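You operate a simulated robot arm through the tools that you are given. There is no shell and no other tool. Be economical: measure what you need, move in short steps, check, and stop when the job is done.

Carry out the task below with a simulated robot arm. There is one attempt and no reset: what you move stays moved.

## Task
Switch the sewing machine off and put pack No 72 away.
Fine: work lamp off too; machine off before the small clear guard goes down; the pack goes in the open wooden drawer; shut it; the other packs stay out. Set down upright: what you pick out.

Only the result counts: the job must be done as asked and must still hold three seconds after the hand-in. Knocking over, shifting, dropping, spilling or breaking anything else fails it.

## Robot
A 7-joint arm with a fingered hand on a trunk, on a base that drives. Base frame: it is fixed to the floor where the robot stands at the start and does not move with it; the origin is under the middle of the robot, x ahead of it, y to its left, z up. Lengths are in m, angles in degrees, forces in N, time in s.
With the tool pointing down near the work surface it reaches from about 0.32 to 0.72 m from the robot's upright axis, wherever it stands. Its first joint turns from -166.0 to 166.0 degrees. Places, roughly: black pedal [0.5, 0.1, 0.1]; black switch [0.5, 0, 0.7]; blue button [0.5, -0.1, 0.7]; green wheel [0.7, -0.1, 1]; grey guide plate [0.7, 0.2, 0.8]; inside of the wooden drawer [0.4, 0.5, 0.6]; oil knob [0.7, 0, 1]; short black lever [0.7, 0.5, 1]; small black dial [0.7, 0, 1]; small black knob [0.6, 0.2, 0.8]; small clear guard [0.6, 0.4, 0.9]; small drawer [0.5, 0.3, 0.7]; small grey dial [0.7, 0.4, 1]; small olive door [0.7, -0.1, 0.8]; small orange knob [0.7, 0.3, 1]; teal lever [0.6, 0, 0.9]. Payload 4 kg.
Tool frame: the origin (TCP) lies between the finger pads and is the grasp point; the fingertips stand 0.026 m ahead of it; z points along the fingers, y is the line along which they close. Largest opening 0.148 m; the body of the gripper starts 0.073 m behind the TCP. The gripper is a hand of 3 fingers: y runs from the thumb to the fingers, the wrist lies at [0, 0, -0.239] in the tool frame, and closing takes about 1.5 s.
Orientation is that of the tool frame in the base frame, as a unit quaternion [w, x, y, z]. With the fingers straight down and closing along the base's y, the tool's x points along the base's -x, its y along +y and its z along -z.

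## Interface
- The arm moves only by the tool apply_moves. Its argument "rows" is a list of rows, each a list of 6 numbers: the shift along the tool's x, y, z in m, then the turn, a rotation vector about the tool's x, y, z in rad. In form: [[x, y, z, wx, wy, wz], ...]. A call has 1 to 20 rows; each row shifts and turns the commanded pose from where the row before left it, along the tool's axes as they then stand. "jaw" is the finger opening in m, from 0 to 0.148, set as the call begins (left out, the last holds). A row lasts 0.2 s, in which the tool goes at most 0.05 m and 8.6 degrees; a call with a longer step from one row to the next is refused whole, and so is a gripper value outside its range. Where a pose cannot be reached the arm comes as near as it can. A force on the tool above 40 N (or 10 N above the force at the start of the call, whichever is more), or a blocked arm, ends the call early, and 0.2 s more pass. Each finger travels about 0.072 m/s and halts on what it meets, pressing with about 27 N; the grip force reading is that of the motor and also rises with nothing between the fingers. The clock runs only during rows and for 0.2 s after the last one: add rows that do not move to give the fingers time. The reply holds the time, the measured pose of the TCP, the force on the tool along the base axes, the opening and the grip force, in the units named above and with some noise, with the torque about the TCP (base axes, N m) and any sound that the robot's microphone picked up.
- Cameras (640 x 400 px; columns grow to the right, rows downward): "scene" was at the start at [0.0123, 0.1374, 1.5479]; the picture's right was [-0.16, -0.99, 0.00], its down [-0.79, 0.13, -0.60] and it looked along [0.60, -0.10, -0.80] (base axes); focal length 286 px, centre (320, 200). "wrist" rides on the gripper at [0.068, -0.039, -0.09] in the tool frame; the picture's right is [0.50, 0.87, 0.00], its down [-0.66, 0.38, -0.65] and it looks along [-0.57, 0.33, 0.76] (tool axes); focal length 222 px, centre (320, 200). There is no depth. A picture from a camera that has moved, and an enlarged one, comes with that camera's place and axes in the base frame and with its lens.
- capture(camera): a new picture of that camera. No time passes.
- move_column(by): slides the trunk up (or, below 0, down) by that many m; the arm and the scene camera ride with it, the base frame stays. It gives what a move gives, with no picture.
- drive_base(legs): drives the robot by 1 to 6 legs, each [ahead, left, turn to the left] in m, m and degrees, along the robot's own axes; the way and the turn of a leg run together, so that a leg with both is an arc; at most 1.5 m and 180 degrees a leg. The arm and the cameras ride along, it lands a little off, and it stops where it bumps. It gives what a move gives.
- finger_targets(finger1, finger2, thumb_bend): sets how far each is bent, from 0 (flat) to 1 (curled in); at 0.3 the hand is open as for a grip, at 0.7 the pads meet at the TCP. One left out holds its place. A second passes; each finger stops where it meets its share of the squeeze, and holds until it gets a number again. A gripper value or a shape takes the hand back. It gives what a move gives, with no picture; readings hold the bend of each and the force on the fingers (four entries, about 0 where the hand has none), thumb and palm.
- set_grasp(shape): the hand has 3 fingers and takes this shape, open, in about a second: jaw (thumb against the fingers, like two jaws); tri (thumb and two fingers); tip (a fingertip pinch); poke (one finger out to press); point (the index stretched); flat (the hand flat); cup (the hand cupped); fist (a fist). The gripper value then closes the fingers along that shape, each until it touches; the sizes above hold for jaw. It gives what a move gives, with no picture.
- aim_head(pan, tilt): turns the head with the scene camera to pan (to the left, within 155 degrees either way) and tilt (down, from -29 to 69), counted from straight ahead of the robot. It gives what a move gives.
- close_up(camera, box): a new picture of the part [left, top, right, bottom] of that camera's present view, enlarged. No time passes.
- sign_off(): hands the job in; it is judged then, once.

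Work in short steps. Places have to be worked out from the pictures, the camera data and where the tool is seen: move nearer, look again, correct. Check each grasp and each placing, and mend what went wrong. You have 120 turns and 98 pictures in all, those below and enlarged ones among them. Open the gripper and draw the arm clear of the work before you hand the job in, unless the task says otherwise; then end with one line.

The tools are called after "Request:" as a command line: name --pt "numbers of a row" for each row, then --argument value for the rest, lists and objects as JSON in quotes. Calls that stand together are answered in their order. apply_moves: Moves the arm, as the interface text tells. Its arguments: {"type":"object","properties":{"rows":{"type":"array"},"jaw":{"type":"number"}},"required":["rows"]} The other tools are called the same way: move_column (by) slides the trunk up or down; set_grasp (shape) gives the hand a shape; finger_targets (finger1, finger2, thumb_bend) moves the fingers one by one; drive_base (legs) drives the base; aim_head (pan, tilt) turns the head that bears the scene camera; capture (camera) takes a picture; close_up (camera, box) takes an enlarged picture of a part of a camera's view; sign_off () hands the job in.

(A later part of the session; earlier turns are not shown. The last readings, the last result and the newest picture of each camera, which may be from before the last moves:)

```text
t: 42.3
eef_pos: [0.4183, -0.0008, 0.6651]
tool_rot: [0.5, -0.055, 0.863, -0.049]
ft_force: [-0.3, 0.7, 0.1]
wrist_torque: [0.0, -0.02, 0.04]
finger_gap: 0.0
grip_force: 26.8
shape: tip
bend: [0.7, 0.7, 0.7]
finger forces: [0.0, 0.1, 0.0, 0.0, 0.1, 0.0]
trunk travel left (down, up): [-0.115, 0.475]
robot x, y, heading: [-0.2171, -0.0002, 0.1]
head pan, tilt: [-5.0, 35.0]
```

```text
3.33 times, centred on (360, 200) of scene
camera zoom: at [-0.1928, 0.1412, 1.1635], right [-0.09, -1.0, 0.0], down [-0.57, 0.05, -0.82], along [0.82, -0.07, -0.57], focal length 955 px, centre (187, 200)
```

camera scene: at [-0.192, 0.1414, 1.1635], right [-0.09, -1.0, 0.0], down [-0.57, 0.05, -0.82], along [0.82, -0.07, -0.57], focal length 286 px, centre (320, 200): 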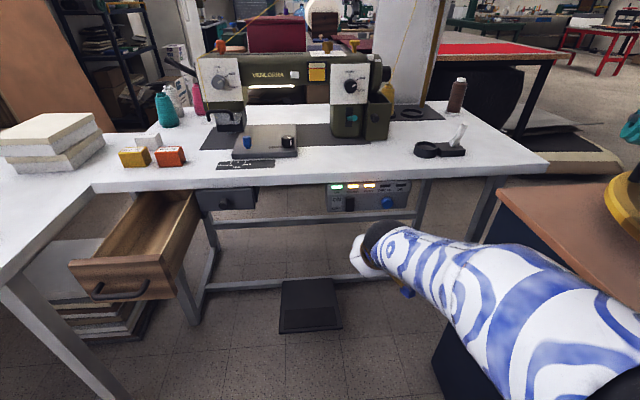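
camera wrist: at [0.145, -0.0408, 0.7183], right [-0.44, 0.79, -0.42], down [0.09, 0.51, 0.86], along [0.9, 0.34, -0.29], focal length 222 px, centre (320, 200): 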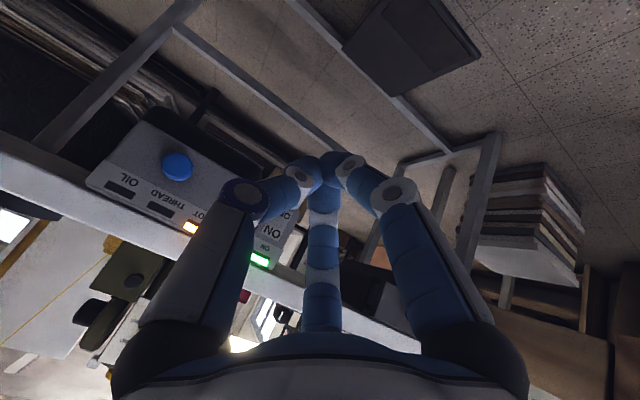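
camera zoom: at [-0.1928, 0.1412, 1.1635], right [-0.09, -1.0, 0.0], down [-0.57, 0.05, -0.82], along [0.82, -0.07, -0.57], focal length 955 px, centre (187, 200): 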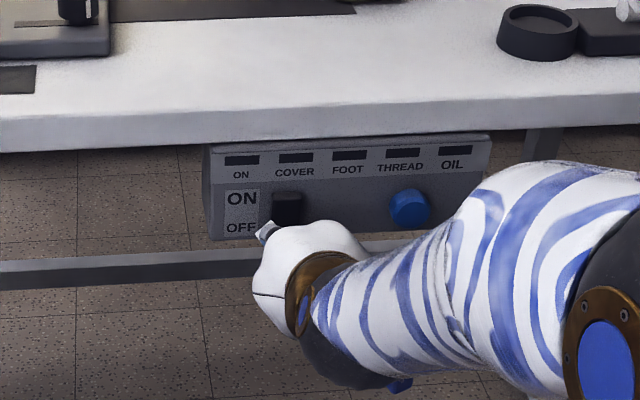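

It holds off now. I retract further, raise the trunk, and check the lamp.

Request:
apply_moves --pt "0.017 0.0018 -0.0305 0 0 0" --pt "0.017 0.0018 -0.0305 0 0 0" --pt "0.017 0.0018 -0.0305 0 0 0" --pt "0.017 0.0018 -0.0305 0 0 0"

Request:
move_column --by 0.3

Request:
capture --camera "scene"

Request:
close_up --camera "scene" --box '[180, 60, 420, 270]'

```text
t: 43.3
eef_pos: [0.2836, 0.0015, 0.6708]
tool_rot: [0.499, -0.057, 0.863, -0.048]
ft_force: [0.1, 0.7, -0.4]
wrist_torque: [-0.03, -0.02, 0.01]
finger_gap: 0.0001
grip_force: 27.0
shape: tip
bend: [0.7, 0.7, 0.7]
finger forces: [0.0, 0.1, 0.0, 0.1, 0.0, 0.0]
out of reach, approached as far as the arm can: row 4
trunk travel left (down, up): [-0.115, 0.475]
robot x, y, heading: [-0.2208, 0.002, -0.3]
head pan, tilt: [-5.0, 35.0]
```

```text
t: 46.3
eef_pos: [0.2838, 0.0017, 0.9693]
tool_rot: [0.499, -0.057, 0.863, -0.047]
ft_force: [0.4, -0.6, 0.5]
wrist_torque: [0.01, 0.0, 0.02]
finger_gap: 0.0
grip_force: 27.0
shape: tip
bend: [0.7, 0.7, 0.7]
finger forces: [0.0, 0.1, 0.1, 0.0, 0.0, 0.0]
trunk travel left (down, up): [-0.415, 0.175]
robot x, y, heading: [-0.2186, -0.0002, -0.0]
head pan, tilt: [-5.0, 35.0]
```

```text
62 pictures are left
camera scene: at [-0.193, 0.1413, 1.4634], right [-0.09, -1.0, 0.0], down [-0.57, 0.05, -0.82], along [0.82, -0.07, -0.57], focal length 286 px, centre (320, 200)
```

scene: 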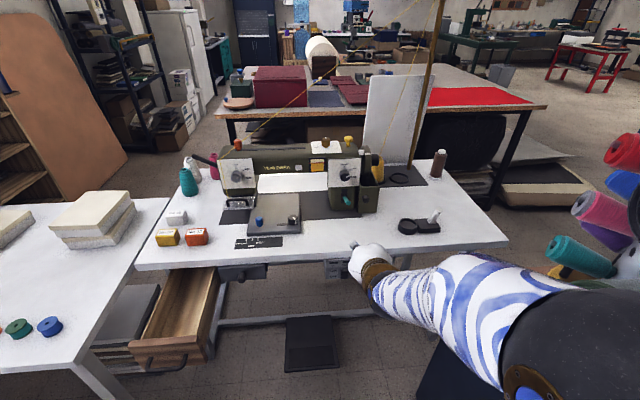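

```text
1.90 times, centred on (300, 165) of scene
camera zoom: at [-0.193, 0.1413, 1.4634], right [-0.09, -1.0, 0.0], down [-0.57, 0.05, -0.82], along [0.82, -0.07, -0.57], focal length 546 px, centre (358, 267)
```

zoom: 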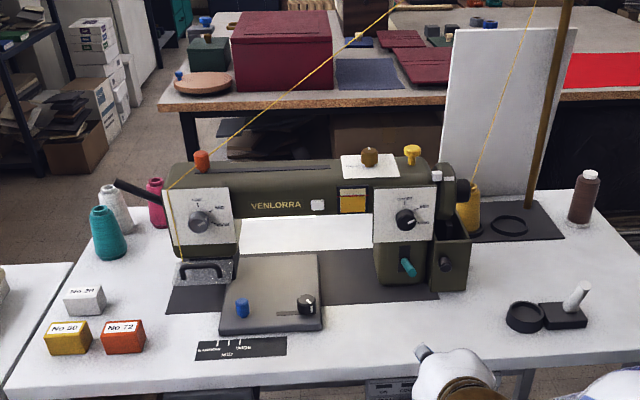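

I bring the tip toward the white button on the machine arm, staying in front of it, and look with the wrist camera whether the strip is lit.

Request:
apply_moves --pt "-0.0249 0.0204 0.0322 0 0 0" --pt "-0.0249 0.0204 0.0322 0 0 0" --pt "-0.0249 0.0204 0.0322 0 0 0" --pt "-0.0249 0.0204 0.0322 0 0 0" --pt "-0.0249 0.0204 0.0322 0 0 0" --pt "-0.0249 0.0204 0.0322 0 0 0"

Request:
capture --camera "wrist"

Request:
close_up --camera "scene" --box '[200, 110, 420, 260]'

```text
t: 47.7
eef_pos: [0.5177, 0.1405, 0.9837]
tool_rot: [0.5, -0.057, 0.863, -0.046]
ft_force: [-0.2, -0.8, 0.2]
wrist_torque: [0.0, 0.07, 0.04]
finger_gap: 0.0
grip_force: 27.0
shape: tip
bend: [0.7, 0.7, 0.7]
finger forces: [0.1, 0.1, 0.1, 0.0, 0.0, 0.0]
trunk travel left (down, up): [-0.415, 0.175]
robot x, y, heading: [-0.2212, 0.002, -0.1]
head pan, tilt: [-5.0, 35.0]
```

```text
60 pictures are left
camera wrist: at [0.4094, 0.0946, 0.9763], right [-0.29, 0.78, -0.55], down [-0.26, 0.48, 0.83], along [0.92, 0.39, 0.07], focal length 222 px, centre (320, 200)
```

wrist: 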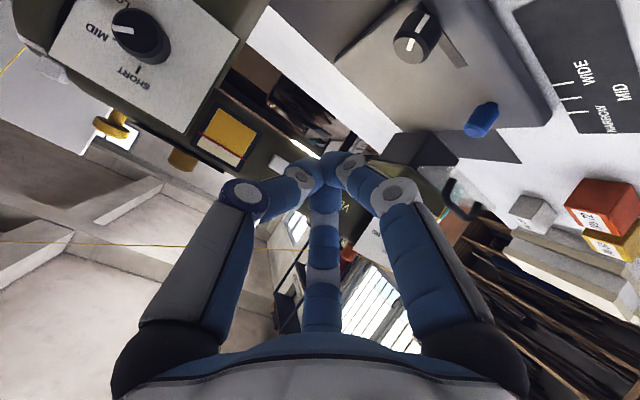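

```text
2.67 times, centred on (310, 185) of scene
camera zoom: at [-0.1928, 0.1414, 1.4635], right [-0.09, -1.0, 0.0], down [-0.57, 0.05, -0.82], along [0.82, -0.07, -0.57], focal length 764 px, centre (347, 240)
```

zoom: 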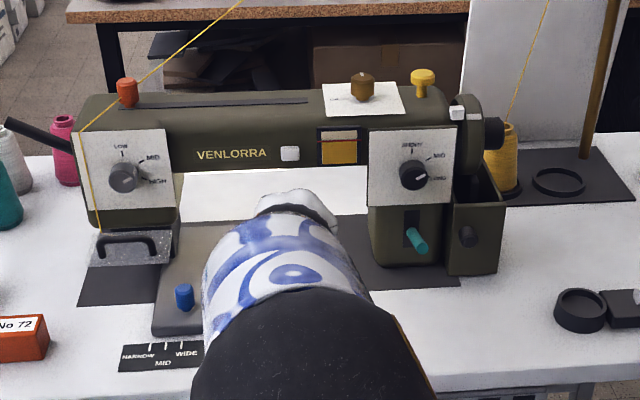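

The strip is still lit with the machine off, and the white button is just beyond the fingertips. Zoom for aiming.

Request:
close_up --camera "wrist" --box '[220, 100, 380, 220]'

```text
3.33 times, centred on (300, 160) of wrist
camera zoom: at [0.4094, 0.0946, 0.9763], right [-0.29, 0.78, -0.55], down [-0.26, 0.48, 0.83], along [0.92, 0.39, 0.07], focal length 740 px, centre (387, 333)
```

zoom: 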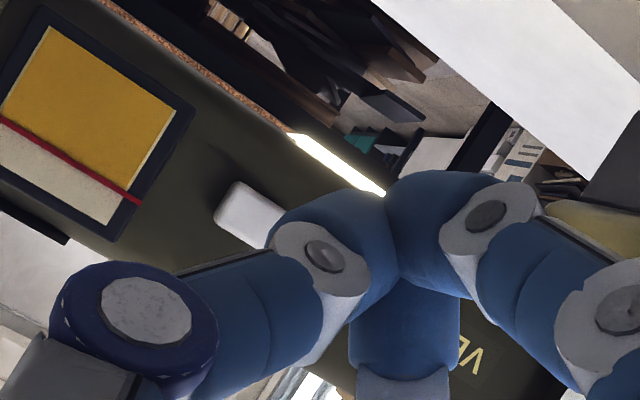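

Button centre is about [0.67, 0.139, 0.987]. I approach to ~25 mm before it.

Request:
apply_moves --pt "-0.0223 -0.003 0.0273 0 0 0" --pt "-0.0223 -0.003 0.0273 0 0 0" --pt "-0.0223 -0.003 0.0273 0 0 0"

Request:
close_up --camera "wrist" --box '[220, 100, 380, 220]'

Request:
close_up --camera "scene" --box '[240, 130, 360, 205]'

```text
t: 48.5
eef_pos: [0.624, 0.1378, 1.0021]
tool_rot: [0.499, -0.057, 0.864, -0.048]
ft_force: [0.5, 0.8, -0.4]
wrist_torque: [-0.03, 0.01, -0.04]
finger_gap: 0.0
grip_force: 27.0
shape: tip
bend: [0.7, 0.7, 0.7]
finger forces: [0.1, 0.0, 0.0, 0.2, 0.1, 0.1]
trunk travel left (down, up): [-0.415, 0.175]
robot x, y, heading: [-0.2179, 0.0001, 0.1]
head pan, tilt: [-5.0, 35.0]
```

```text
3.33 times, centred on (300, 160) of wrist
camera zoom: at [0.514, 0.0923, 0.9943], right [-0.29, 0.78, -0.55], down [-0.26, 0.49, 0.83], along [0.92, 0.39, 0.06], focal length 740 px, centre (387, 333)
```

zoom: 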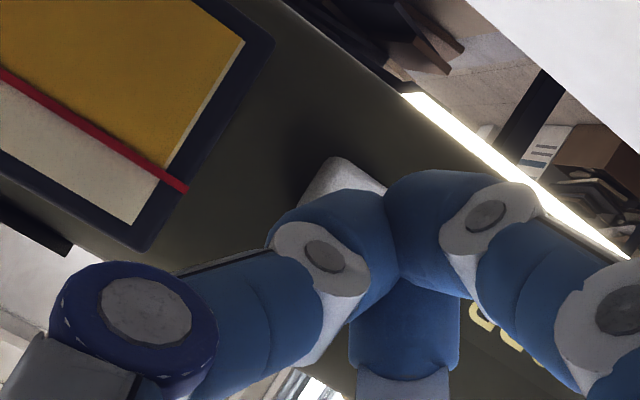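

```text
5.33 times, centred on (300, 168) of scene
camera zoom: at [-0.1928, 0.1413, 1.4634], right [-0.09, -1.0, 0.0], down [-0.57, 0.05, -0.82], along [0.82, -0.07, -0.57], focal length 1528 px, centre (427, 373)
```

zoom: 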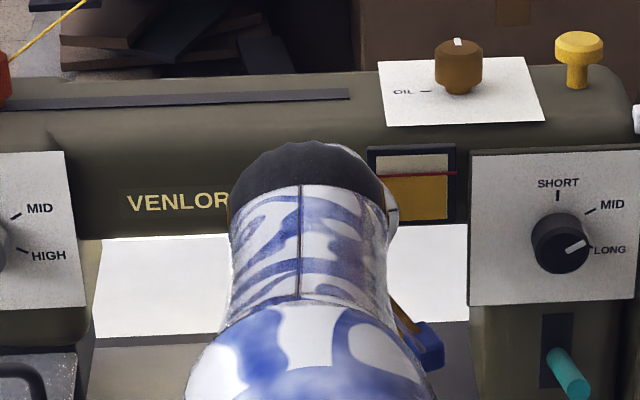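

Aim is good; I press forward in small steps.

Request:
apply_moves --pt "-0.0049 -0.0005 0.0087 0 0 0" --pt "-0.0019 -0.0002 0.0035 0 0 0" --pt "-0.0019 -0.0002 0.0035 0 0 0" --pt "-0.0019 -0.0002 0.0035 0 0 0" --pt "-0.0019 -0.0002 0.0035 0 0 0" --pt "-0.0019 -0.0002 0.0035 0 0 0" --pt "-0.0019 -0.0002 0.0035 0 0 0"

Request:
close_up --camera "wrist" --box '[220, 100, 380, 220]'

```text
t: 50.1
eef_pos: [0.6577, 0.1383, 1.002]
tool_rot: [0.5, -0.056, 0.863, -0.047]
ft_force: [-3.3, -0.5, -0.1]
wrist_torque: [0.0, -0.01, 0.0]
finger_gap: 0.0
grip_force: 27.5
shape: tip
bend: [0.7, 0.7, 0.7]
finger forces: [0.0, 0.0, 0.1, 0.1, 0.0, 0.0]
trunk travel left (down, up): [-0.415, 0.175]
robot x, y, heading: [-0.218, -0.0014, -0.1]
head pan, tilt: [-5.0, 35.0]
```

```text
3.33 times, centred on (300, 160) of wrist
camera zoom: at [0.5477, 0.0928, 0.9946], right [-0.29, 0.79, -0.55], down [-0.26, 0.48, 0.83], along [0.92, 0.39, 0.06], focal length 740 px, centre (387, 333)
```

zoom: 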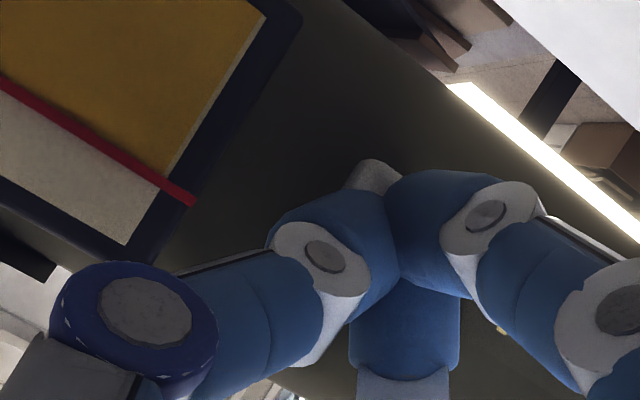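

Contact just began (3 N). I press further in small steps.

Request:
apply_moves --pt "-0.0015 -0.0002 0.0026 0 0 0" --pt "-0.0015 -0.0002 0.0026 0 0 0" --pt "-0.0015 -0.0002 0.0026 0 0 0"

Request:
close_up --camera "wrist" --box '[220, 100, 380, 220]'

```text
t: 50.9
eef_pos: [0.6627, 0.1384, 1.0019]
tool_rot: [0.497, -0.056, 0.865, -0.048]
ft_force: [-30.9, -4.5, -7.1]
wrist_torque: [-0.03, 0.47, -0.3]
finger_gap: 0.0001
grip_force: 27.2
shape: tip
bend: [0.7, 0.7, 0.7]
finger forces: [0.0, 0.0, 0.1, 0.1, 66.7, 0.1]
trunk travel left (down, up): [-0.415, 0.175]
robot x, y, heading: [-0.2214, 0.0007, -0.1]
head pan, tilt: [-5.0, 35.0]
heard: click
```

```text
3.33 times, centred on (300, 160) of wrist
camera zoom: at [0.5534, 0.092, 0.9949], right [-0.29, 0.78, -0.55], down [-0.26, 0.49, 0.83], along [0.92, 0.39, 0.06], focal length 740 px, centre (387, 333)
```

zoom: 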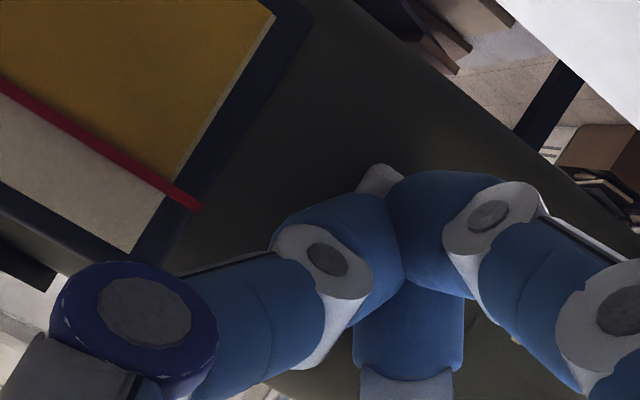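

A click, and the lamp strip is dark. I withdraw and verify it stays off.

Request:
apply_moves --pt "0.0098 0.001 -0.0174 0 0 0" --pt "0.0196 0.002 -0.0348 0 0 0" --pt "0.0196 0.002 -0.0348 0 0 0" --pt "0.0196 0.002 -0.0348 0 0 0"

Request:
capture --camera "wrist"

Request:
close_up --camera "scene" --box '[200, 120, 320, 260]'

```text
t: 51.9
eef_pos: [0.5247, 0.1387, 1.0012]
tool_rot: [0.499, -0.056, 0.863, -0.047]
ft_force: [0.2, 0.0, -0.5]
wrist_torque: [-0.01, 0.03, 0.0]
finger_gap: 0.0
grip_force: 26.7
shape: tip
bend: [0.7, 0.7, 0.7]
finger forces: [0.1, 0.0, 0.0, 0.0, 0.1, 0.0]
trunk travel left (down, up): [-0.415, 0.175]
robot x, y, heading: [-0.2206, -0.0028, 0.0]
head pan, tilt: [-5.0, 35.0]
```

```text
53 pictures are left
camera wrist: at [0.4158, 0.0933, 0.9949], right [-0.29, 0.78, -0.55], down [-0.26, 0.48, 0.83], along [0.92, 0.39, 0.07], focal length 222 px, centre (320, 200)
```

wrist: 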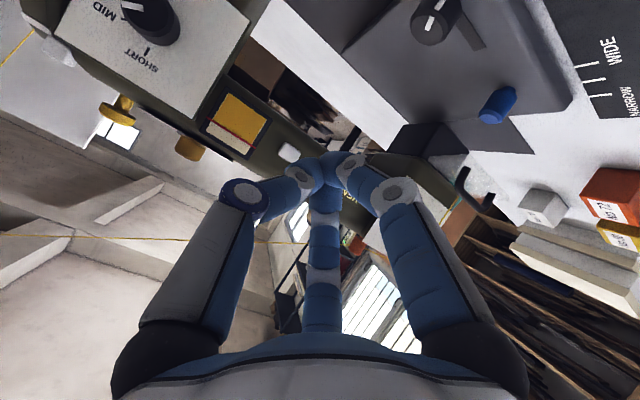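

```text
2.86 times, centred on (260, 190) of scene
camera zoom: at [-0.193, 0.1413, 1.4635], right [-0.09, -1.0, 0.0], down [-0.57, 0.05, -0.82], along [0.82, -0.07, -0.57], focal length 819 px, centre (491, 229)
```

zoom: 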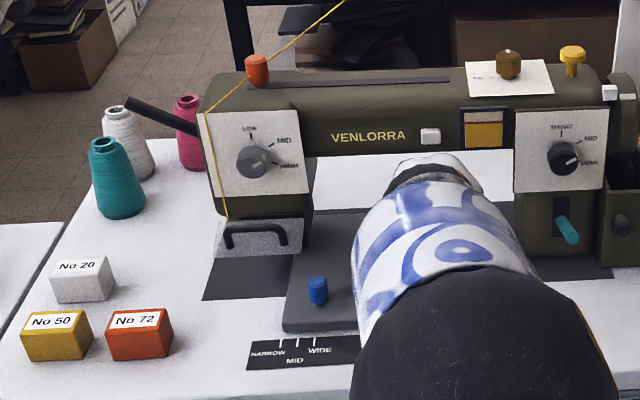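

The lamp is off and stays so. The guard's handle bar sits at about [0.623,0.352,0.909], hinge near [0.667,·,0.895], so I'll push the bar down with the tip; first I move to its front at height.

Request:
apply_moves --pt "-0.0033 0.0432 0.007 0 0 0" --pt "-0.0033 0.0432 0.007 0 0 0" --pt "-0.0033 0.0432 0.007 0 0 0" --pt "-0.0033 0.0432 0.007 0 0 0" --pt "-0.0033 0.0432 0.007 0 0 0"

Request:
capture --camera "wrist"

Request:
capture --camera "scene"

```text
t: 53.1
eef_pos: [0.553, 0.3565, 0.9668]
tool_rot: [0.499, -0.055, 0.864, -0.047]
ft_force: [0.3, 0.4, 0.2]
wrist_torque: [0.02, 0.04, 0.02]
finger_gap: 0.0
grip_force: 27.3
shape: tip
bend: [0.7, 0.7, 0.7]
finger forces: [0.1, 0.1, 0.1, 0.1, 0.0, 0.0]
trunk travel left (down, up): [-0.415, 0.175]
robot x, y, heading: [-0.2185, -0.0019, -0.1]
head pan, tilt: [-5.0, 35.0]
```

```text
51 pictures are left
camera wrist: at [0.4439, 0.3109, 0.9601], right [-0.29, 0.79, -0.55], down [-0.26, 0.48, 0.83], along [0.92, 0.39, 0.06], focal length 222 px, centre (320, 200)
```

wrist: 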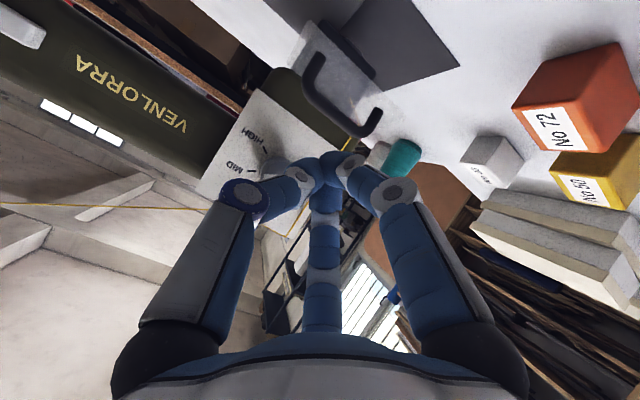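

```text
50 pictures are left
camera scene: at [-0.1927, 0.1414, 1.4635], right [-0.09, -1.0, 0.0], down [-0.57, 0.05, -0.82], along [0.82, -0.07, -0.57], focal length 286 px, centre (320, 200)
```

scene: 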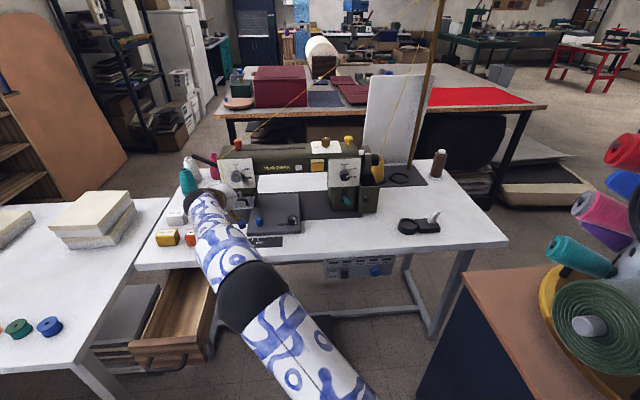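

The wrist ray confirms the bar at about [0.623,0.352,0.91]. I advance the tip above it.

Request:
apply_moves --pt "-0.0024 -0.0012 0.0208 0 0 0" --pt "-0.0024 -0.0012 0.0208 0 0 0" --pt "-0.0024 -0.0012 0.0208 0 0 0"

Request:
close_up --camera "wrist" --box '[220, 20, 460, 220]'

```text
t: 53.9
eef_pos: [0.6, 0.35, 0.9487]
tool_rot: [0.499, -0.057, 0.864, -0.046]
ft_force: [0.3, 0.0, -0.5]
wrist_torque: [0.01, -0.01, 0.0]
finger_gap: 0.0
grip_force: 27.4
shape: tip
bend: [0.7, 0.7, 0.7]
finger forces: [0.0, 0.1, 0.0, 0.0, 0.0, 0.0]
out of reach, approached as far as the arm can: row 3
trunk travel left (down, up): [-0.415, 0.175]
robot x, y, heading: [-0.2174, 0.0, 0.2]
head pan, tilt: [-5.0, 35.0]
```

```text
2.00 times, centred on (340, 120) of wrist
camera zoom: at [0.4903, 0.3051, 0.9409], right [-0.29, 0.79, -0.55], down [-0.26, 0.48, 0.84], along [0.92, 0.39, 0.06], focal length 444 px, centre (280, 360)
```

zoom: 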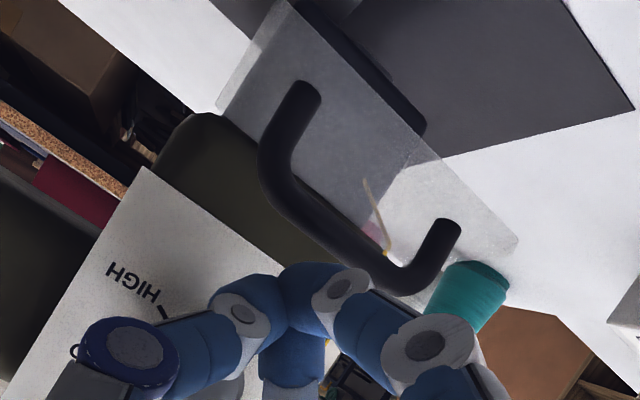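

At the reach limit; I pull the hand back 0.13 m, drive 0.15 m forward, and re-approach.

Request:
apply_moves --pt "0.0212 0.0022 -0.0377 0 0 0" --pt "0.0212 0.0022 -0.0377 0 0 0" --pt "0.0212 0.0022 -0.0377 0 0 0"

Request:
drive_base --legs '[[0.14, 0, 0]]'

Request:
capture --camera "wrist"

```text
t: 54.7
eef_pos: [0.4705, 0.3487, 0.9488]
tool_rot: [0.5, -0.056, 0.863, -0.047]
ft_force: [-0.2, -0.7, -0.3]
wrist_torque: [0.02, 0.0, -0.02]
finger_gap: 0.0
grip_force: 27.3
shape: tip
bend: [0.7, 0.7, 0.7]
finger forces: [0.0, 0.0, 0.0, 0.1, 0.0, 0.0]
trunk travel left (down, up): [-0.415, 0.175]
robot x, y, heading: [-0.2221, -0.0018, -0.1]
head pan, tilt: [-5.0, 35.0]
```

```text
t: 56.1
eef_pos: [0.6081, 0.35, 0.9487]
tool_rot: [0.5, -0.057, 0.863, -0.046]
ft_force: [-0.1, 0.3, -0.6]
wrist_torque: [0.02, -0.04, 0.04]
finger_gap: 0.0
grip_force: 27.1
shape: tip
bend: [0.7, 0.7, 0.7]
finger forces: [0.1, 0.0, 0.1, 0.0, 0.0, 0.1]
trunk travel left (down, up): [-0.415, 0.175]
robot x, y, heading: [-0.0819, 0.0009, 0.0]
head pan, tilt: [-5.0, 35.0]
```

```text
48 pictures are left
camera wrist: at [0.4996, 0.3041, 0.942], right [-0.29, 0.78, -0.55], down [-0.26, 0.48, 0.83], along [0.92, 0.39, 0.06], focal length 222 px, centre (320, 200)
```

wrist: 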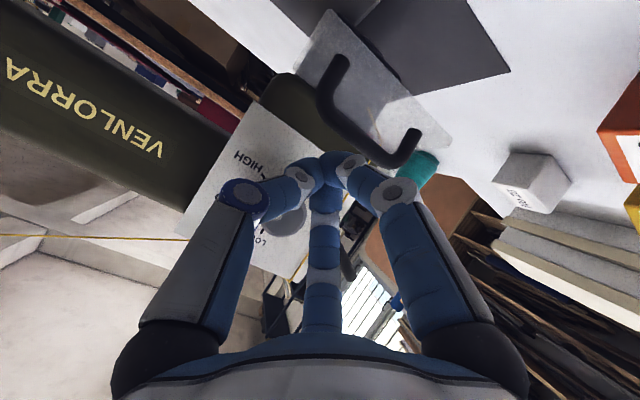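

The tip is now right above the bar (tip ≈ [0.631,0.349,0.936]). I push straight down gradually.

Request:
apply_moves --pt "0.0069 0.0011 0.004 0 0 0" --pt "0.0069 0.0011 0.004 0 0 0" --pt "0.0069 0.0011 0.004 0 0 0" --pt "0.0069 0.0011 0.004 0 0 0" --pt "0.0069 0.0011 0.004 0 0 0"

Request:
capture --camera "wrist"

```text
t: 57.3
eef_pos: [0.6083, 0.3497, 0.9102]
tool_rot: [0.5, -0.057, 0.863, -0.046]
ft_force: [-0.5, -0.6, 0.0]
wrist_torque: [0.0, -0.01, 0.02]
finger_gap: 0.0001
grip_force: 26.7
shape: tip
bend: [0.7, 0.7, 0.7]
finger forces: [0.0, 0.0, 0.0, 0.1, 0.0, 0.1]
trunk travel left (down, up): [-0.415, 0.175]
robot x, y, heading: [-0.0823, -0.0008, 0.1]
head pan, tilt: [-5.0, 35.0]
```

```text
47 pictures are left
camera wrist: at [0.4996, 0.3039, 0.9025], right [-0.29, 0.78, -0.55], down [-0.26, 0.48, 0.83], along [0.92, 0.39, 0.06], focal length 222 px, centre (320, 200)
```

wrist: 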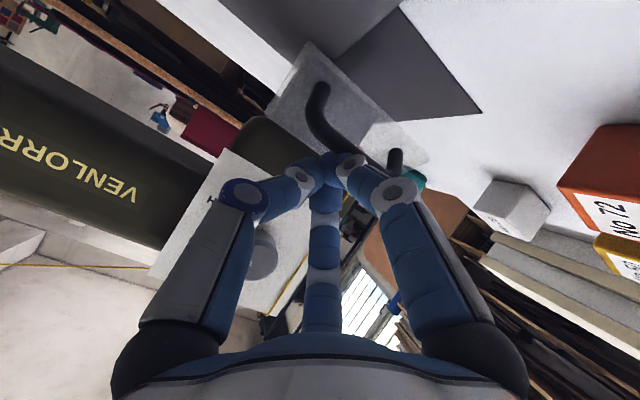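

No noticeable resistance yet. I continue down.

Request:
apply_moves --pt "0.0069 0.0011 0.004 0 0 0" --pt "0.0069 0.0011 0.004 0 0 0" --pt "0.0069 0.0011 0.004 0 0 0"

Request:
capture --camera "wrist"

Request:
close_up --camera "scene" --box '[170, 110, 330, 260]'

```text
t: 58.1
eef_pos: [0.6099, 0.3493, 0.8858]
tool_rot: [0.5, -0.056, 0.863, -0.047]
ft_force: [0.0, -1.0, -0.2]
wrist_torque: [0.02, -0.03, 0.03]
finger_gap: 0.0001
grip_force: 26.7
shape: tip
bend: [0.7, 0.7, 0.7]
finger forces: [0.1, 0.0, 0.0, 0.1, 0.0, 0.0]
trunk travel left (down, up): [-0.415, 0.175]
robot x, y, heading: [-0.0822, 0.0012, 0.2]
head pan, tilt: [-5.0, 35.0]
```

```text
46 pictures are left
camera wrist: at [0.4996, 0.3037, 0.8782], right [-0.29, 0.78, -0.55], down [-0.26, 0.48, 0.83], along [0.92, 0.39, 0.06], focal length 222 px, centre (320, 200)
```

wrist: 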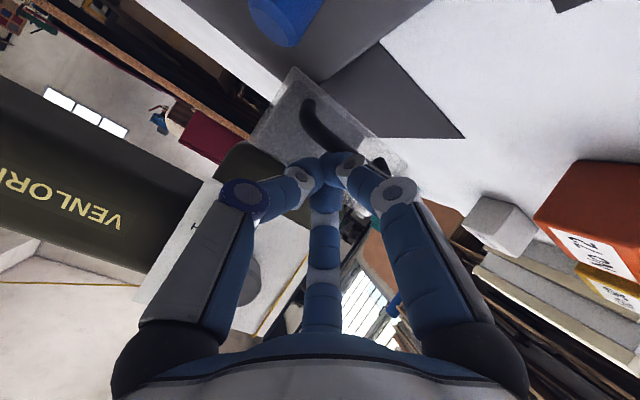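

```text
2.67 times, centred on (250, 185) of scene
camera zoom: at [-0.0541, 0.1416, 1.4635], right [-0.09, -1.0, 0.0], down [-0.57, 0.05, -0.82], along [0.82, -0.07, -0.57], focal length 764 px, centre (507, 240)
```

zoom: 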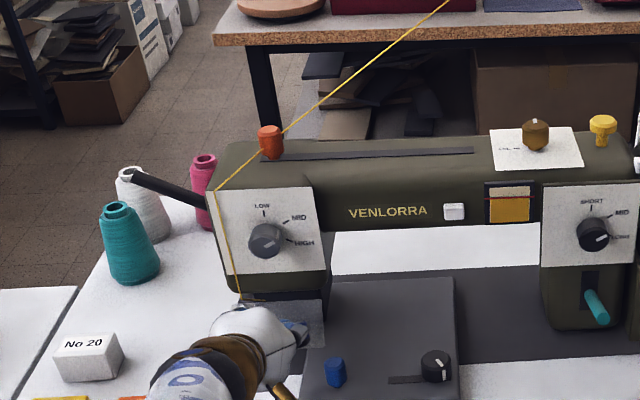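

The handle seems to be following down. I continue down 3 cm.

Request:
apply_moves --pt "0.0069 0.0011 0.004 0 0 0" --pt "0.0069 0.0011 0.004 0 0 0" --pt "0.0069 0.0011 0.004 0 0 0" --pt "0.0069 0.0011 0.004 0 0 0"

Request:
capture --camera "wrist"

```text
t: 59.1
eef_pos: [0.6091, 0.3499, 0.8523]
tool_rot: [0.499, -0.055, 0.863, -0.048]
ft_force: [-0.6, -0.3, -0.8]
wrist_torque: [-0.04, 0.0, -0.01]
finger_gap: 0.0001
grip_force: 27.4
shape: tip
bend: [0.7, 0.7, 0.7]
finger forces: [0.1, 0.0, 0.1, 0.1, 0.0, 0.1]
trunk travel left (down, up): [-0.415, 0.175]
robot x, y, heading: [-0.0826, -0.0027, 0.1]
head pan, tilt: [-5.0, 35.0]
```

```text
44 pictures are left
camera wrist: at [0.4998, 0.3037, 0.8456], right [-0.29, 0.78, -0.55], down [-0.26, 0.48, 0.83], along [0.92, 0.39, 0.06], focal length 222 px, centre (320, 200)
```

wrist: 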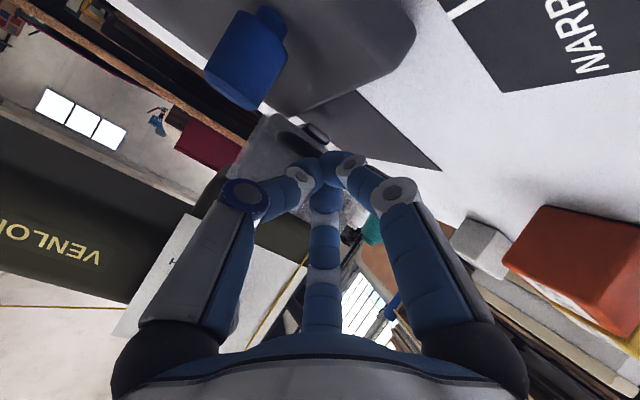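

The guard has turned with the tip now at z≈0.84. I withdraw backward and look.

Request:
apply_moves --pt "0.0196 0.002 -0.0348 0 0 0" --pt "0.0196 0.002 -0.0348 0 0 0" --pt "0 0 -0.045 0 0 0" --pt "0 0 -0.045 0 0 0"

Request:
capture --camera "wrist"

Request:
close_up --camera "scene" --box '[170, 110, 330, 260]'

```text
t: 60.1
eef_pos: [0.4507, 0.3518, 0.9009]
tool_rot: [0.5, -0.056, 0.863, -0.047]
ft_force: [0.4, -0.7, -0.7]
wrist_torque: [0.01, -0.03, 0.0]
finger_gap: 0.0
grip_force: 27.2
shape: tip
bend: [0.7, 0.7, 0.7]
finger forces: [0.0, 0.0, 0.1, 0.1, 0.1, 0.1]
trunk travel left (down, up): [-0.415, 0.175]
robot x, y, heading: [-0.0792, 0.0022, 0.1]
head pan, tilt: [-5.0, 35.0]
```

```text
43 pictures are left
camera wrist: at [0.3412, 0.3049, 0.8944], right [-0.29, 0.78, -0.55], down [-0.26, 0.48, 0.83], along [0.92, 0.39, 0.06], focal length 222 px, centre (320, 200)
```

wrist: 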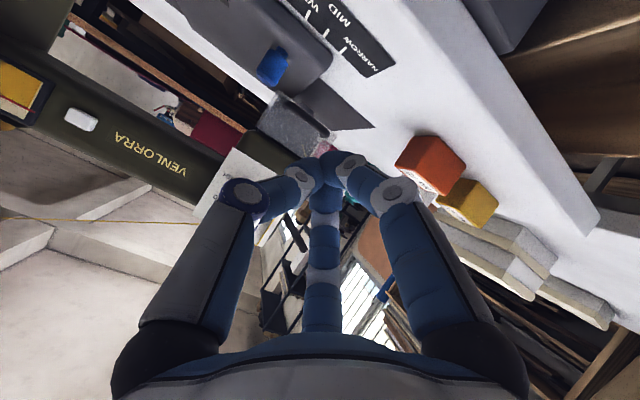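

```text
2.67 times, centred on (250, 185) of scene
camera zoom: at [-0.0542, 0.1415, 1.4634], right [-0.09, -1.0, 0.0], down [-0.57, 0.05, -0.82], along [0.82, -0.07, -0.57], focal length 764 px, centre (507, 240)
```

zoom: 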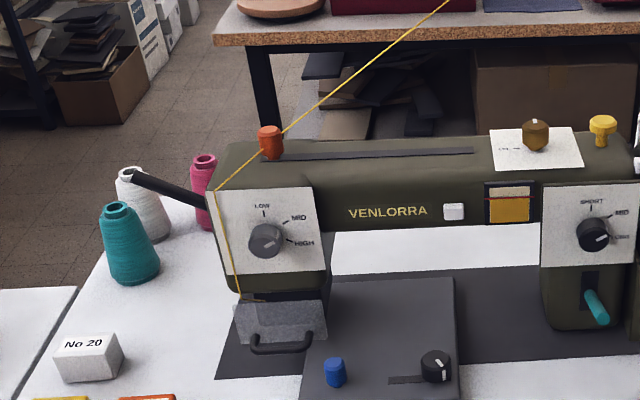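

The guard is lowered, perhaps not fully. I nudge its handle forward (+x) gently to make sure it reaches its stop.

Request:
apply_moves --pt "-0.0078 -0.0006 0.032 0 0 0" --pt "-0.0078 -0.0006 0.032 0 0 0" --pt "-0.0078 -0.0006 0.032 0 0 0" --pt "-0.0078 -0.0006 0.032 0 0 0"

Request:
capture --camera "wrist"

```text
t: 61.1
eef_pos: [0.5775, 0.3489, 0.8617]
tool_rot: [0.499, -0.056, 0.863, -0.048]
ft_force: [-0.7, -0.2, 0.0]
wrist_torque: [-0.02, 0.02, 0.03]
finger_gap: 0.0
grip_force: 26.8
shape: tip
bend: [0.7, 0.7, 0.7]
finger forces: [0.0, 0.1, 0.0, 0.0, 0.1, 0.0]
trunk travel left (down, up): [-0.415, 0.175]
robot x, y, heading: [-0.081, -0.0022, 0.1]
head pan, tilt: [-5.0, 35.0]
```

```text
41 pictures are left
camera wrist: at [0.4689, 0.3041, 0.8545], right [-0.29, 0.78, -0.55], down [-0.26, 0.49, 0.83], along [0.92, 0.39, 0.06], focal length 222 px, centre (320, 200)
```

wrist: 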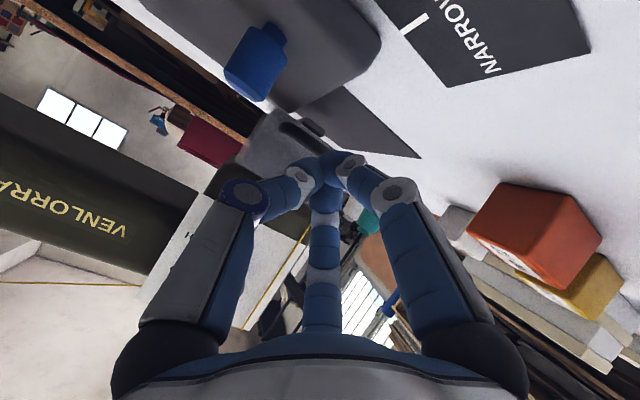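

Request:
apply_moves --pt "-0.0025 -0.0003 0.0043 0 0 0" --pt "-0.0025 -0.0003 0.0043 0 0 0" --pt "-0.0025 -0.0003 0.0043 0 0 0" --pt "-0.0025 -0.0003 0.0043 0 0 0"

Request:
apply_moves --pt "-0.0015 -0.0002 0.0026 0 0 0" --pt "-0.0015 -0.0002 0.0026 0 0 0" --pt "-0.0015 -0.0002 0.0026 0 0 0"

```text
t: 62.1
eef_pos: [0.5971, 0.3511, 0.8622]
tool_rot: [0.499, -0.057, 0.863, -0.047]
ft_force: [-0.3, -0.4, -0.2]
wrist_torque: [0.0, 0.03, 0.01]
finger_gap: 0.0
grip_force: 26.8
shape: tip
bend: [0.7, 0.7, 0.7]
finger forces: [0.1, 0.1, 0.0, 0.0, 0.0, 0.0]
trunk travel left (down, up): [-0.415, 0.175]
robot x, y, heading: [-0.0845, 0.0006, 0.0]
head pan, tilt: [-5.0, 35.0]
```

```text
t: 62.9
eef_pos: [0.6067, 0.3514, 0.8608]
tool_rot: [0.499, -0.057, 0.863, -0.047]
ft_force: [-0.5, 0.0, 0.3]
wrist_torque: [-0.01, 0.01, -0.01]
finger_gap: 0.0
grip_force: 27.3
shape: tip
bend: [0.7, 0.7, 0.7]
finger forces: [0.0, 0.0, 0.1, 0.0, 0.0, 0.1]
trunk travel left (down, up): [-0.415, 0.175]
robot x, y, heading: [-0.0839, -0.0, -0.1]
head pan, tilt: [-5.0, 35.0]
```

Request:
apply_moves --pt "-0.0015 -0.0002 0.0026 0 0 0" --pt "-0.0015 -0.0002 0.0026 0 0 0" --pt "-0.0015 -0.0002 0.0026 0 0 0" --pt "-0.0015 -0.0002 0.0026 0 0 0"

Request:
close_up --camera "wrist" --box '[200, 60, 400, 220]'

Request:
close_up --camera "scene" --box '[190, 150, 290, 250]'

```text
t: 63.9
eef_pos: [0.6192, 0.3511, 0.8616]
tool_rot: [0.499, -0.056, 0.863, -0.047]
ft_force: [0.0, -0.1, -0.9]
wrist_torque: [-0.03, -0.02, 0.02]
finger_gap: 0.0002
grip_force: 27.3
shape: tip
bend: [0.7, 0.7, 0.7]
finger forces: [0.0, 0.1, 0.1, 0.0, 0.1, 0.1]
trunk travel left (down, up): [-0.415, 0.175]
robot x, y, heading: [-0.0785, -0.0036, 0.2]
head pan, tilt: [-5.0, 35.0]
```

```text
2.50 times, centred on (300, 140) of wrist
camera zoom: at [0.5094, 0.305, 0.8548], right [-0.29, 0.78, -0.55], down [-0.26, 0.48, 0.83], along [0.92, 0.39, 0.06], focal length 555 px, centre (370, 350)
```

zoom: 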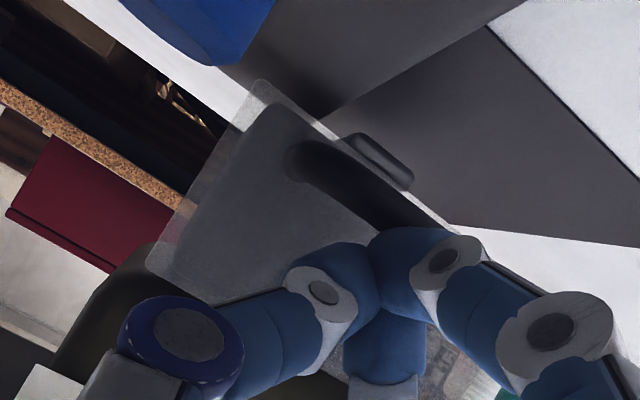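

```text
4.00 times, centred on (240, 200) of scene
camera zoom: at [-0.0542, 0.1416, 1.4635], right [-0.09, -1.0, 0.0], down [-0.57, 0.05, -0.82], along [0.82, -0.07, -0.57], focal length 1146 px, centre (640, 200)
```

zoom: 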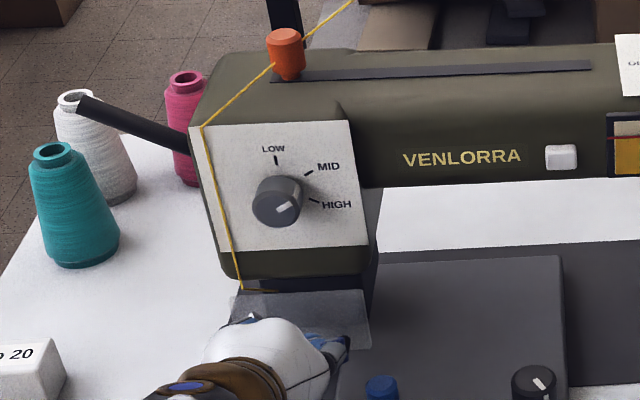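

The bar now sits a little lower (z≈0.835) than my tip. I back off, lower 15 mm and push forward against the bar.

Request:
apply_moves --pt "0.0098 0.001 -0.0174 0 0 0" --pt "0.0098 0.001 -0.0174 0 0 0" --pt "0.0065 0.001 0.0037 0 0 0" --pt "0.0065 0.001 0.0037 0 0 0" --pt "0 0 0 0 0 0"

Request:
close_up --camera "wrist" --box '[200, 60, 400, 220]'

```text
t: 65.1
eef_pos: [0.5777, 0.3504, 0.8467]
tool_rot: [0.499, -0.057, 0.863, -0.046]
ft_force: [0.3, 0.4, 0.7]
wrist_torque: [-0.01, -0.02, -0.01]
finger_gap: 0.0
grip_force: 26.8
shape: tip
bend: [0.7, 0.7, 0.7]
finger forces: [0.0, 0.1, 0.0, 0.0, 0.0, 0.0]
trunk travel left (down, up): [-0.415, 0.175]
robot x, y, heading: [-0.081, 0.0019, -0.3]
head pan, tilt: [-5.0, 35.0]
```

```text
2.50 times, centred on (300, 140) of wrist
camera zoom: at [0.4695, 0.3048, 0.8397], right [-0.29, 0.78, -0.55], down [-0.26, 0.48, 0.83], along [0.92, 0.39, 0.06], focal length 555 px, centre (370, 350)
```

zoom: 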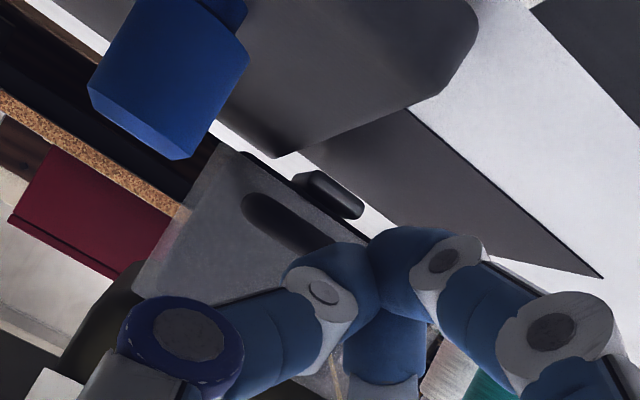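

Request:
apply_moves --pt "-0.0025 -0.0003 0.0043 0 0 0" --pt "-0.0025 -0.0003 0.0043 0 0 0" --pt "-0.002 -0.0002 0.0035 0 0 0" --pt "-0.002 -0.0002 0.0035 0 0 0" --pt "-0.002 -0.0002 0.0035 0 0 0"

Request:
apply_moves --pt "-0.0015 -0.0002 0.0026 0 0 0" --pt "-0.0015 -0.0002 0.0026 0 0 0"

Request:
close_up --camera "wrist" --box '[200, 60, 400, 220]'

```text
t: 66.3
eef_pos: [0.5995, 0.3492, 0.8456]
tool_rot: [0.5, -0.057, 0.863, -0.046]
ft_force: [0.2, 0.0, -0.6]
wrist_torque: [-0.05, 0.04, 0.0]
finger_gap: 0.0
grip_force: 26.8
shape: tip
bend: [0.7, 0.7, 0.7]
finger forces: [0.0, 0.0, 0.0, 0.0, 0.0, 0.1]
trunk travel left (down, up): [-0.415, 0.175]
robot x, y, heading: [-0.0787, 0.0029, 0.3]
head pan, tilt: [-5.0, 35.0]
```

```text
t: 66.9
eef_pos: [0.6069, 0.3503, 0.8464]
tool_rot: [0.5, -0.056, 0.863, -0.047]
ft_force: [-0.2, 1.0, 0.4]
wrist_torque: [0.02, 0.0, -0.04]
finger_gap: 0.0
grip_force: 27.0
shape: tip
bend: [0.7, 0.7, 0.7]
finger forces: [0.0, 0.0, 0.0, 0.0, 0.0, 0.1]
trunk travel left (down, up): [-0.415, 0.175]
robot x, y, heading: [-0.0789, -0.003, 0.2]
head pan, tilt: [-5.0, 35.0]
```

```text
2.50 times, centred on (300, 140) of wrist
camera zoom: at [0.4967, 0.3044, 0.8395], right [-0.29, 0.78, -0.55], down [-0.26, 0.48, 0.83], along [0.92, 0.39, 0.06], focal length 555 px, centre (370, 350)
```

zoom: 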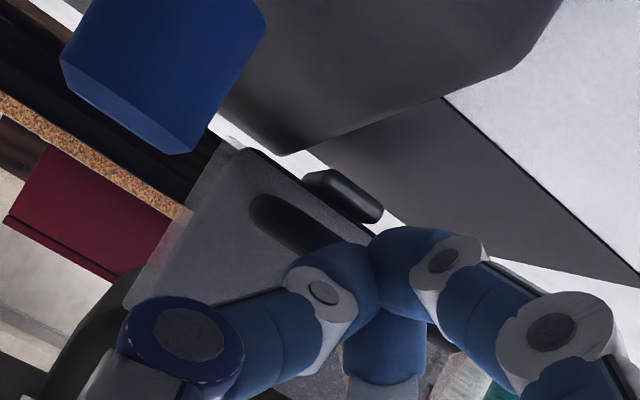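

Request:
apply_moves --pt "-0.0015 -0.0002 0.0026 0 0 0" --pt "-0.0015 -0.0002 0.0026 0 0 0" --pt "-0.0015 -0.0002 0.0026 0 0 0"

Request:
apply_moves --pt "-0.0015 -0.0002 0.0026 0 0 0" --pt "-0.0015 -0.0002 0.0026 0 0 0"

Request:
apply_moves --pt "-0.0015 -0.0002 0.0026 0 0 0" --pt "-0.0015 -0.0002 0.0026 0 0 0"

Request:
close_up --camera "wrist" --box '[200, 60, 400, 220]'

```text
t: 67.7
eef_pos: [0.6123, 0.3508, 0.8492]
tool_rot: [0.501, -0.057, 0.863, -0.046]
ft_force: [-25.7, -3.0, 7.4]
wrist_torque: [-0.06, 0.21, -0.16]
finger_gap: 0.0
grip_force: 27.1
shape: tip
bend: [0.7, 0.7, 0.7]
finger forces: [0.0, 0.0, 0.0, 0.0, 0.1, 0.0]
trunk travel left (down, up): [-0.415, 0.175]
robot x, y, heading: [-0.0811, 0.0017, 0.0]
head pan, tilt: [-5.0, 35.0]
```

```text
t: 68.1
eef_pos: [0.612, 0.3509, 0.8493]
tool_rot: [0.5, -0.056, 0.863, -0.047]
ft_force: [-25.5, -7.5, 14.1]
wrist_torque: [-0.2, 0.09, -0.24]
finger_gap: 0.0
grip_force: 27.0
shape: tip
bend: [0.7, 0.7, 0.7]
finger forces: [0.0, 0.0, 0.0, 0.0, 53.8, 0.0]
trunk travel left (down, up): [-0.415, 0.175]
robot x, y, heading: [-0.0828, -0.0016, 0.2]
head pan, tilt: [-5.0, 35.0]
stopped in row 2: the force on the tool passed its limit at 44 N (the readings are from after the stop); the commanded pose is now the measured one
```

```text
t: 68.5
eef_pos: [0.6128, 0.3513, 0.8499]
tool_rot: [0.5, -0.058, 0.863, -0.046]
ft_force: [-27.1, -8.6, 15.6]
wrist_torque: [-0.23, 0.09, -0.31]
finger_gap: 0.0005
grip_force: 26.9
shape: tip
bend: [0.7, 0.7, 0.7]
finger forces: [0.0, 0.0, 0.0, 0.0, 56.6, 0.0]
trunk travel left (down, up): [-0.415, 0.175]
robot x, y, heading: [-0.0826, 0.0012, 0.1]
head pan, tilt: [-5.0, 35.0]
stopped in row 1: the force on the tool passed its limit at 43 N (the readings are from after the stop); the commanded pose is now the measured one
```

```text
2.50 times, centred on (300, 140) of wrist
camera zoom: at [0.5036, 0.3052, 0.8419], right [-0.29, 0.78, -0.55], down [-0.26, 0.48, 0.83], along [0.92, 0.39, 0.07], focal length 555 px, centre (370, 350)
```

zoom: 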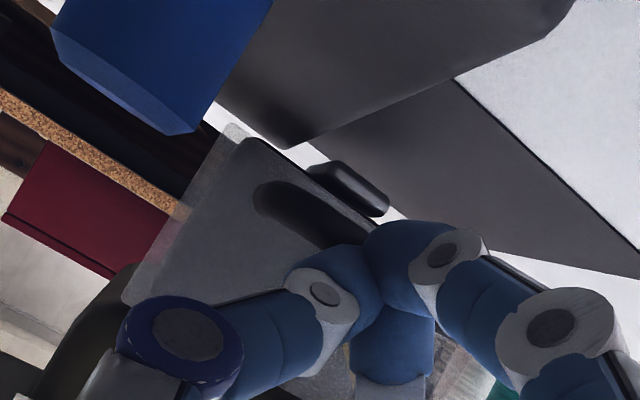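

The bar meets a hard stop, so the guard is fully down. I retract, lift, and turn the tool back to pointing down.

Request:
apply_moves --pt "0.0098 0.001 -0.0174 0 0 0" --pt "0.0196 0.002 -0.0348 0 0 0" --pt "0.0196 0.002 -0.0348 0 0 0" --pt "0.0196 0.002 -0.0348 0 0 0" --pt "-0.043 -0.007 -0.0248 0 0 0" --pt "-0.043 -0.007 -0.0248 0 0 0" --pt "-0.043 -0.007 -0.0248 0 0 0" --pt "0 0 0 0 0.131 0" --pt "0 0 0 0 0.131 0" --pt "0 0 0 0 0.131 0" --pt "0 0 0 0 0.131 0" --pt "0 0 0 0 0.131 0" --pt "0 0 0 0 0.131 0" --pt "0 0 0 0 0.131 0" --pt "0 0 0 0 0.13 0"

Request:
capture --camera "scene"

Request:
capture --camera "wrist"

```text
refused: row 5 steps farther than a row can; nothing moved
```

```text
35 pictures are left
camera scene: at [-0.061, 0.1394, 1.4638], right [-0.08, -1.0, 0.0], down [-0.57, 0.05, -0.82], along [0.82, -0.07, -0.57], focal length 286 px, centre (320, 200)
```

scene: 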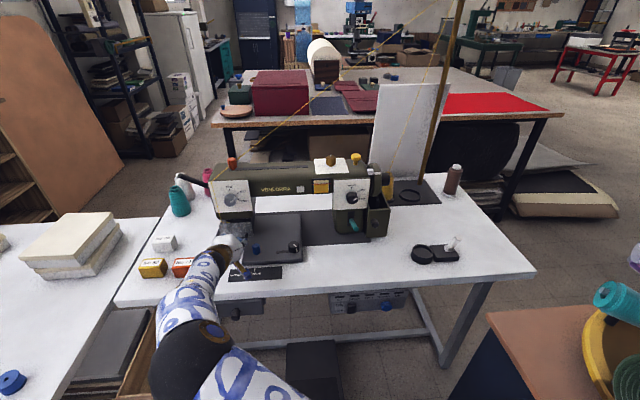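

```text
34 pictures are left
camera wrist: at [0.5036, 0.3052, 0.8419], right [-0.29, 0.78, -0.55], down [-0.26, 0.48, 0.83], along [0.92, 0.39, 0.07], focal length 222 px, centre (320, 200)
```

wrist: 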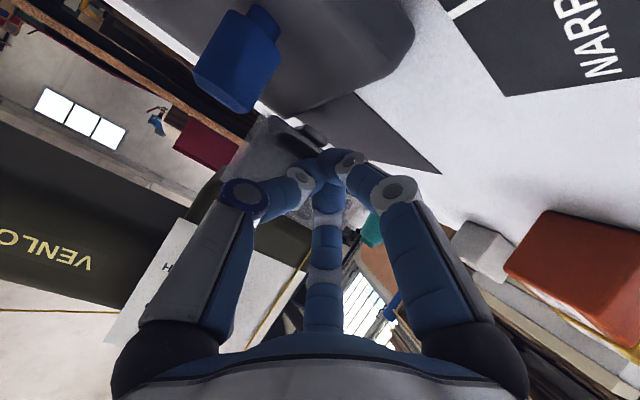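

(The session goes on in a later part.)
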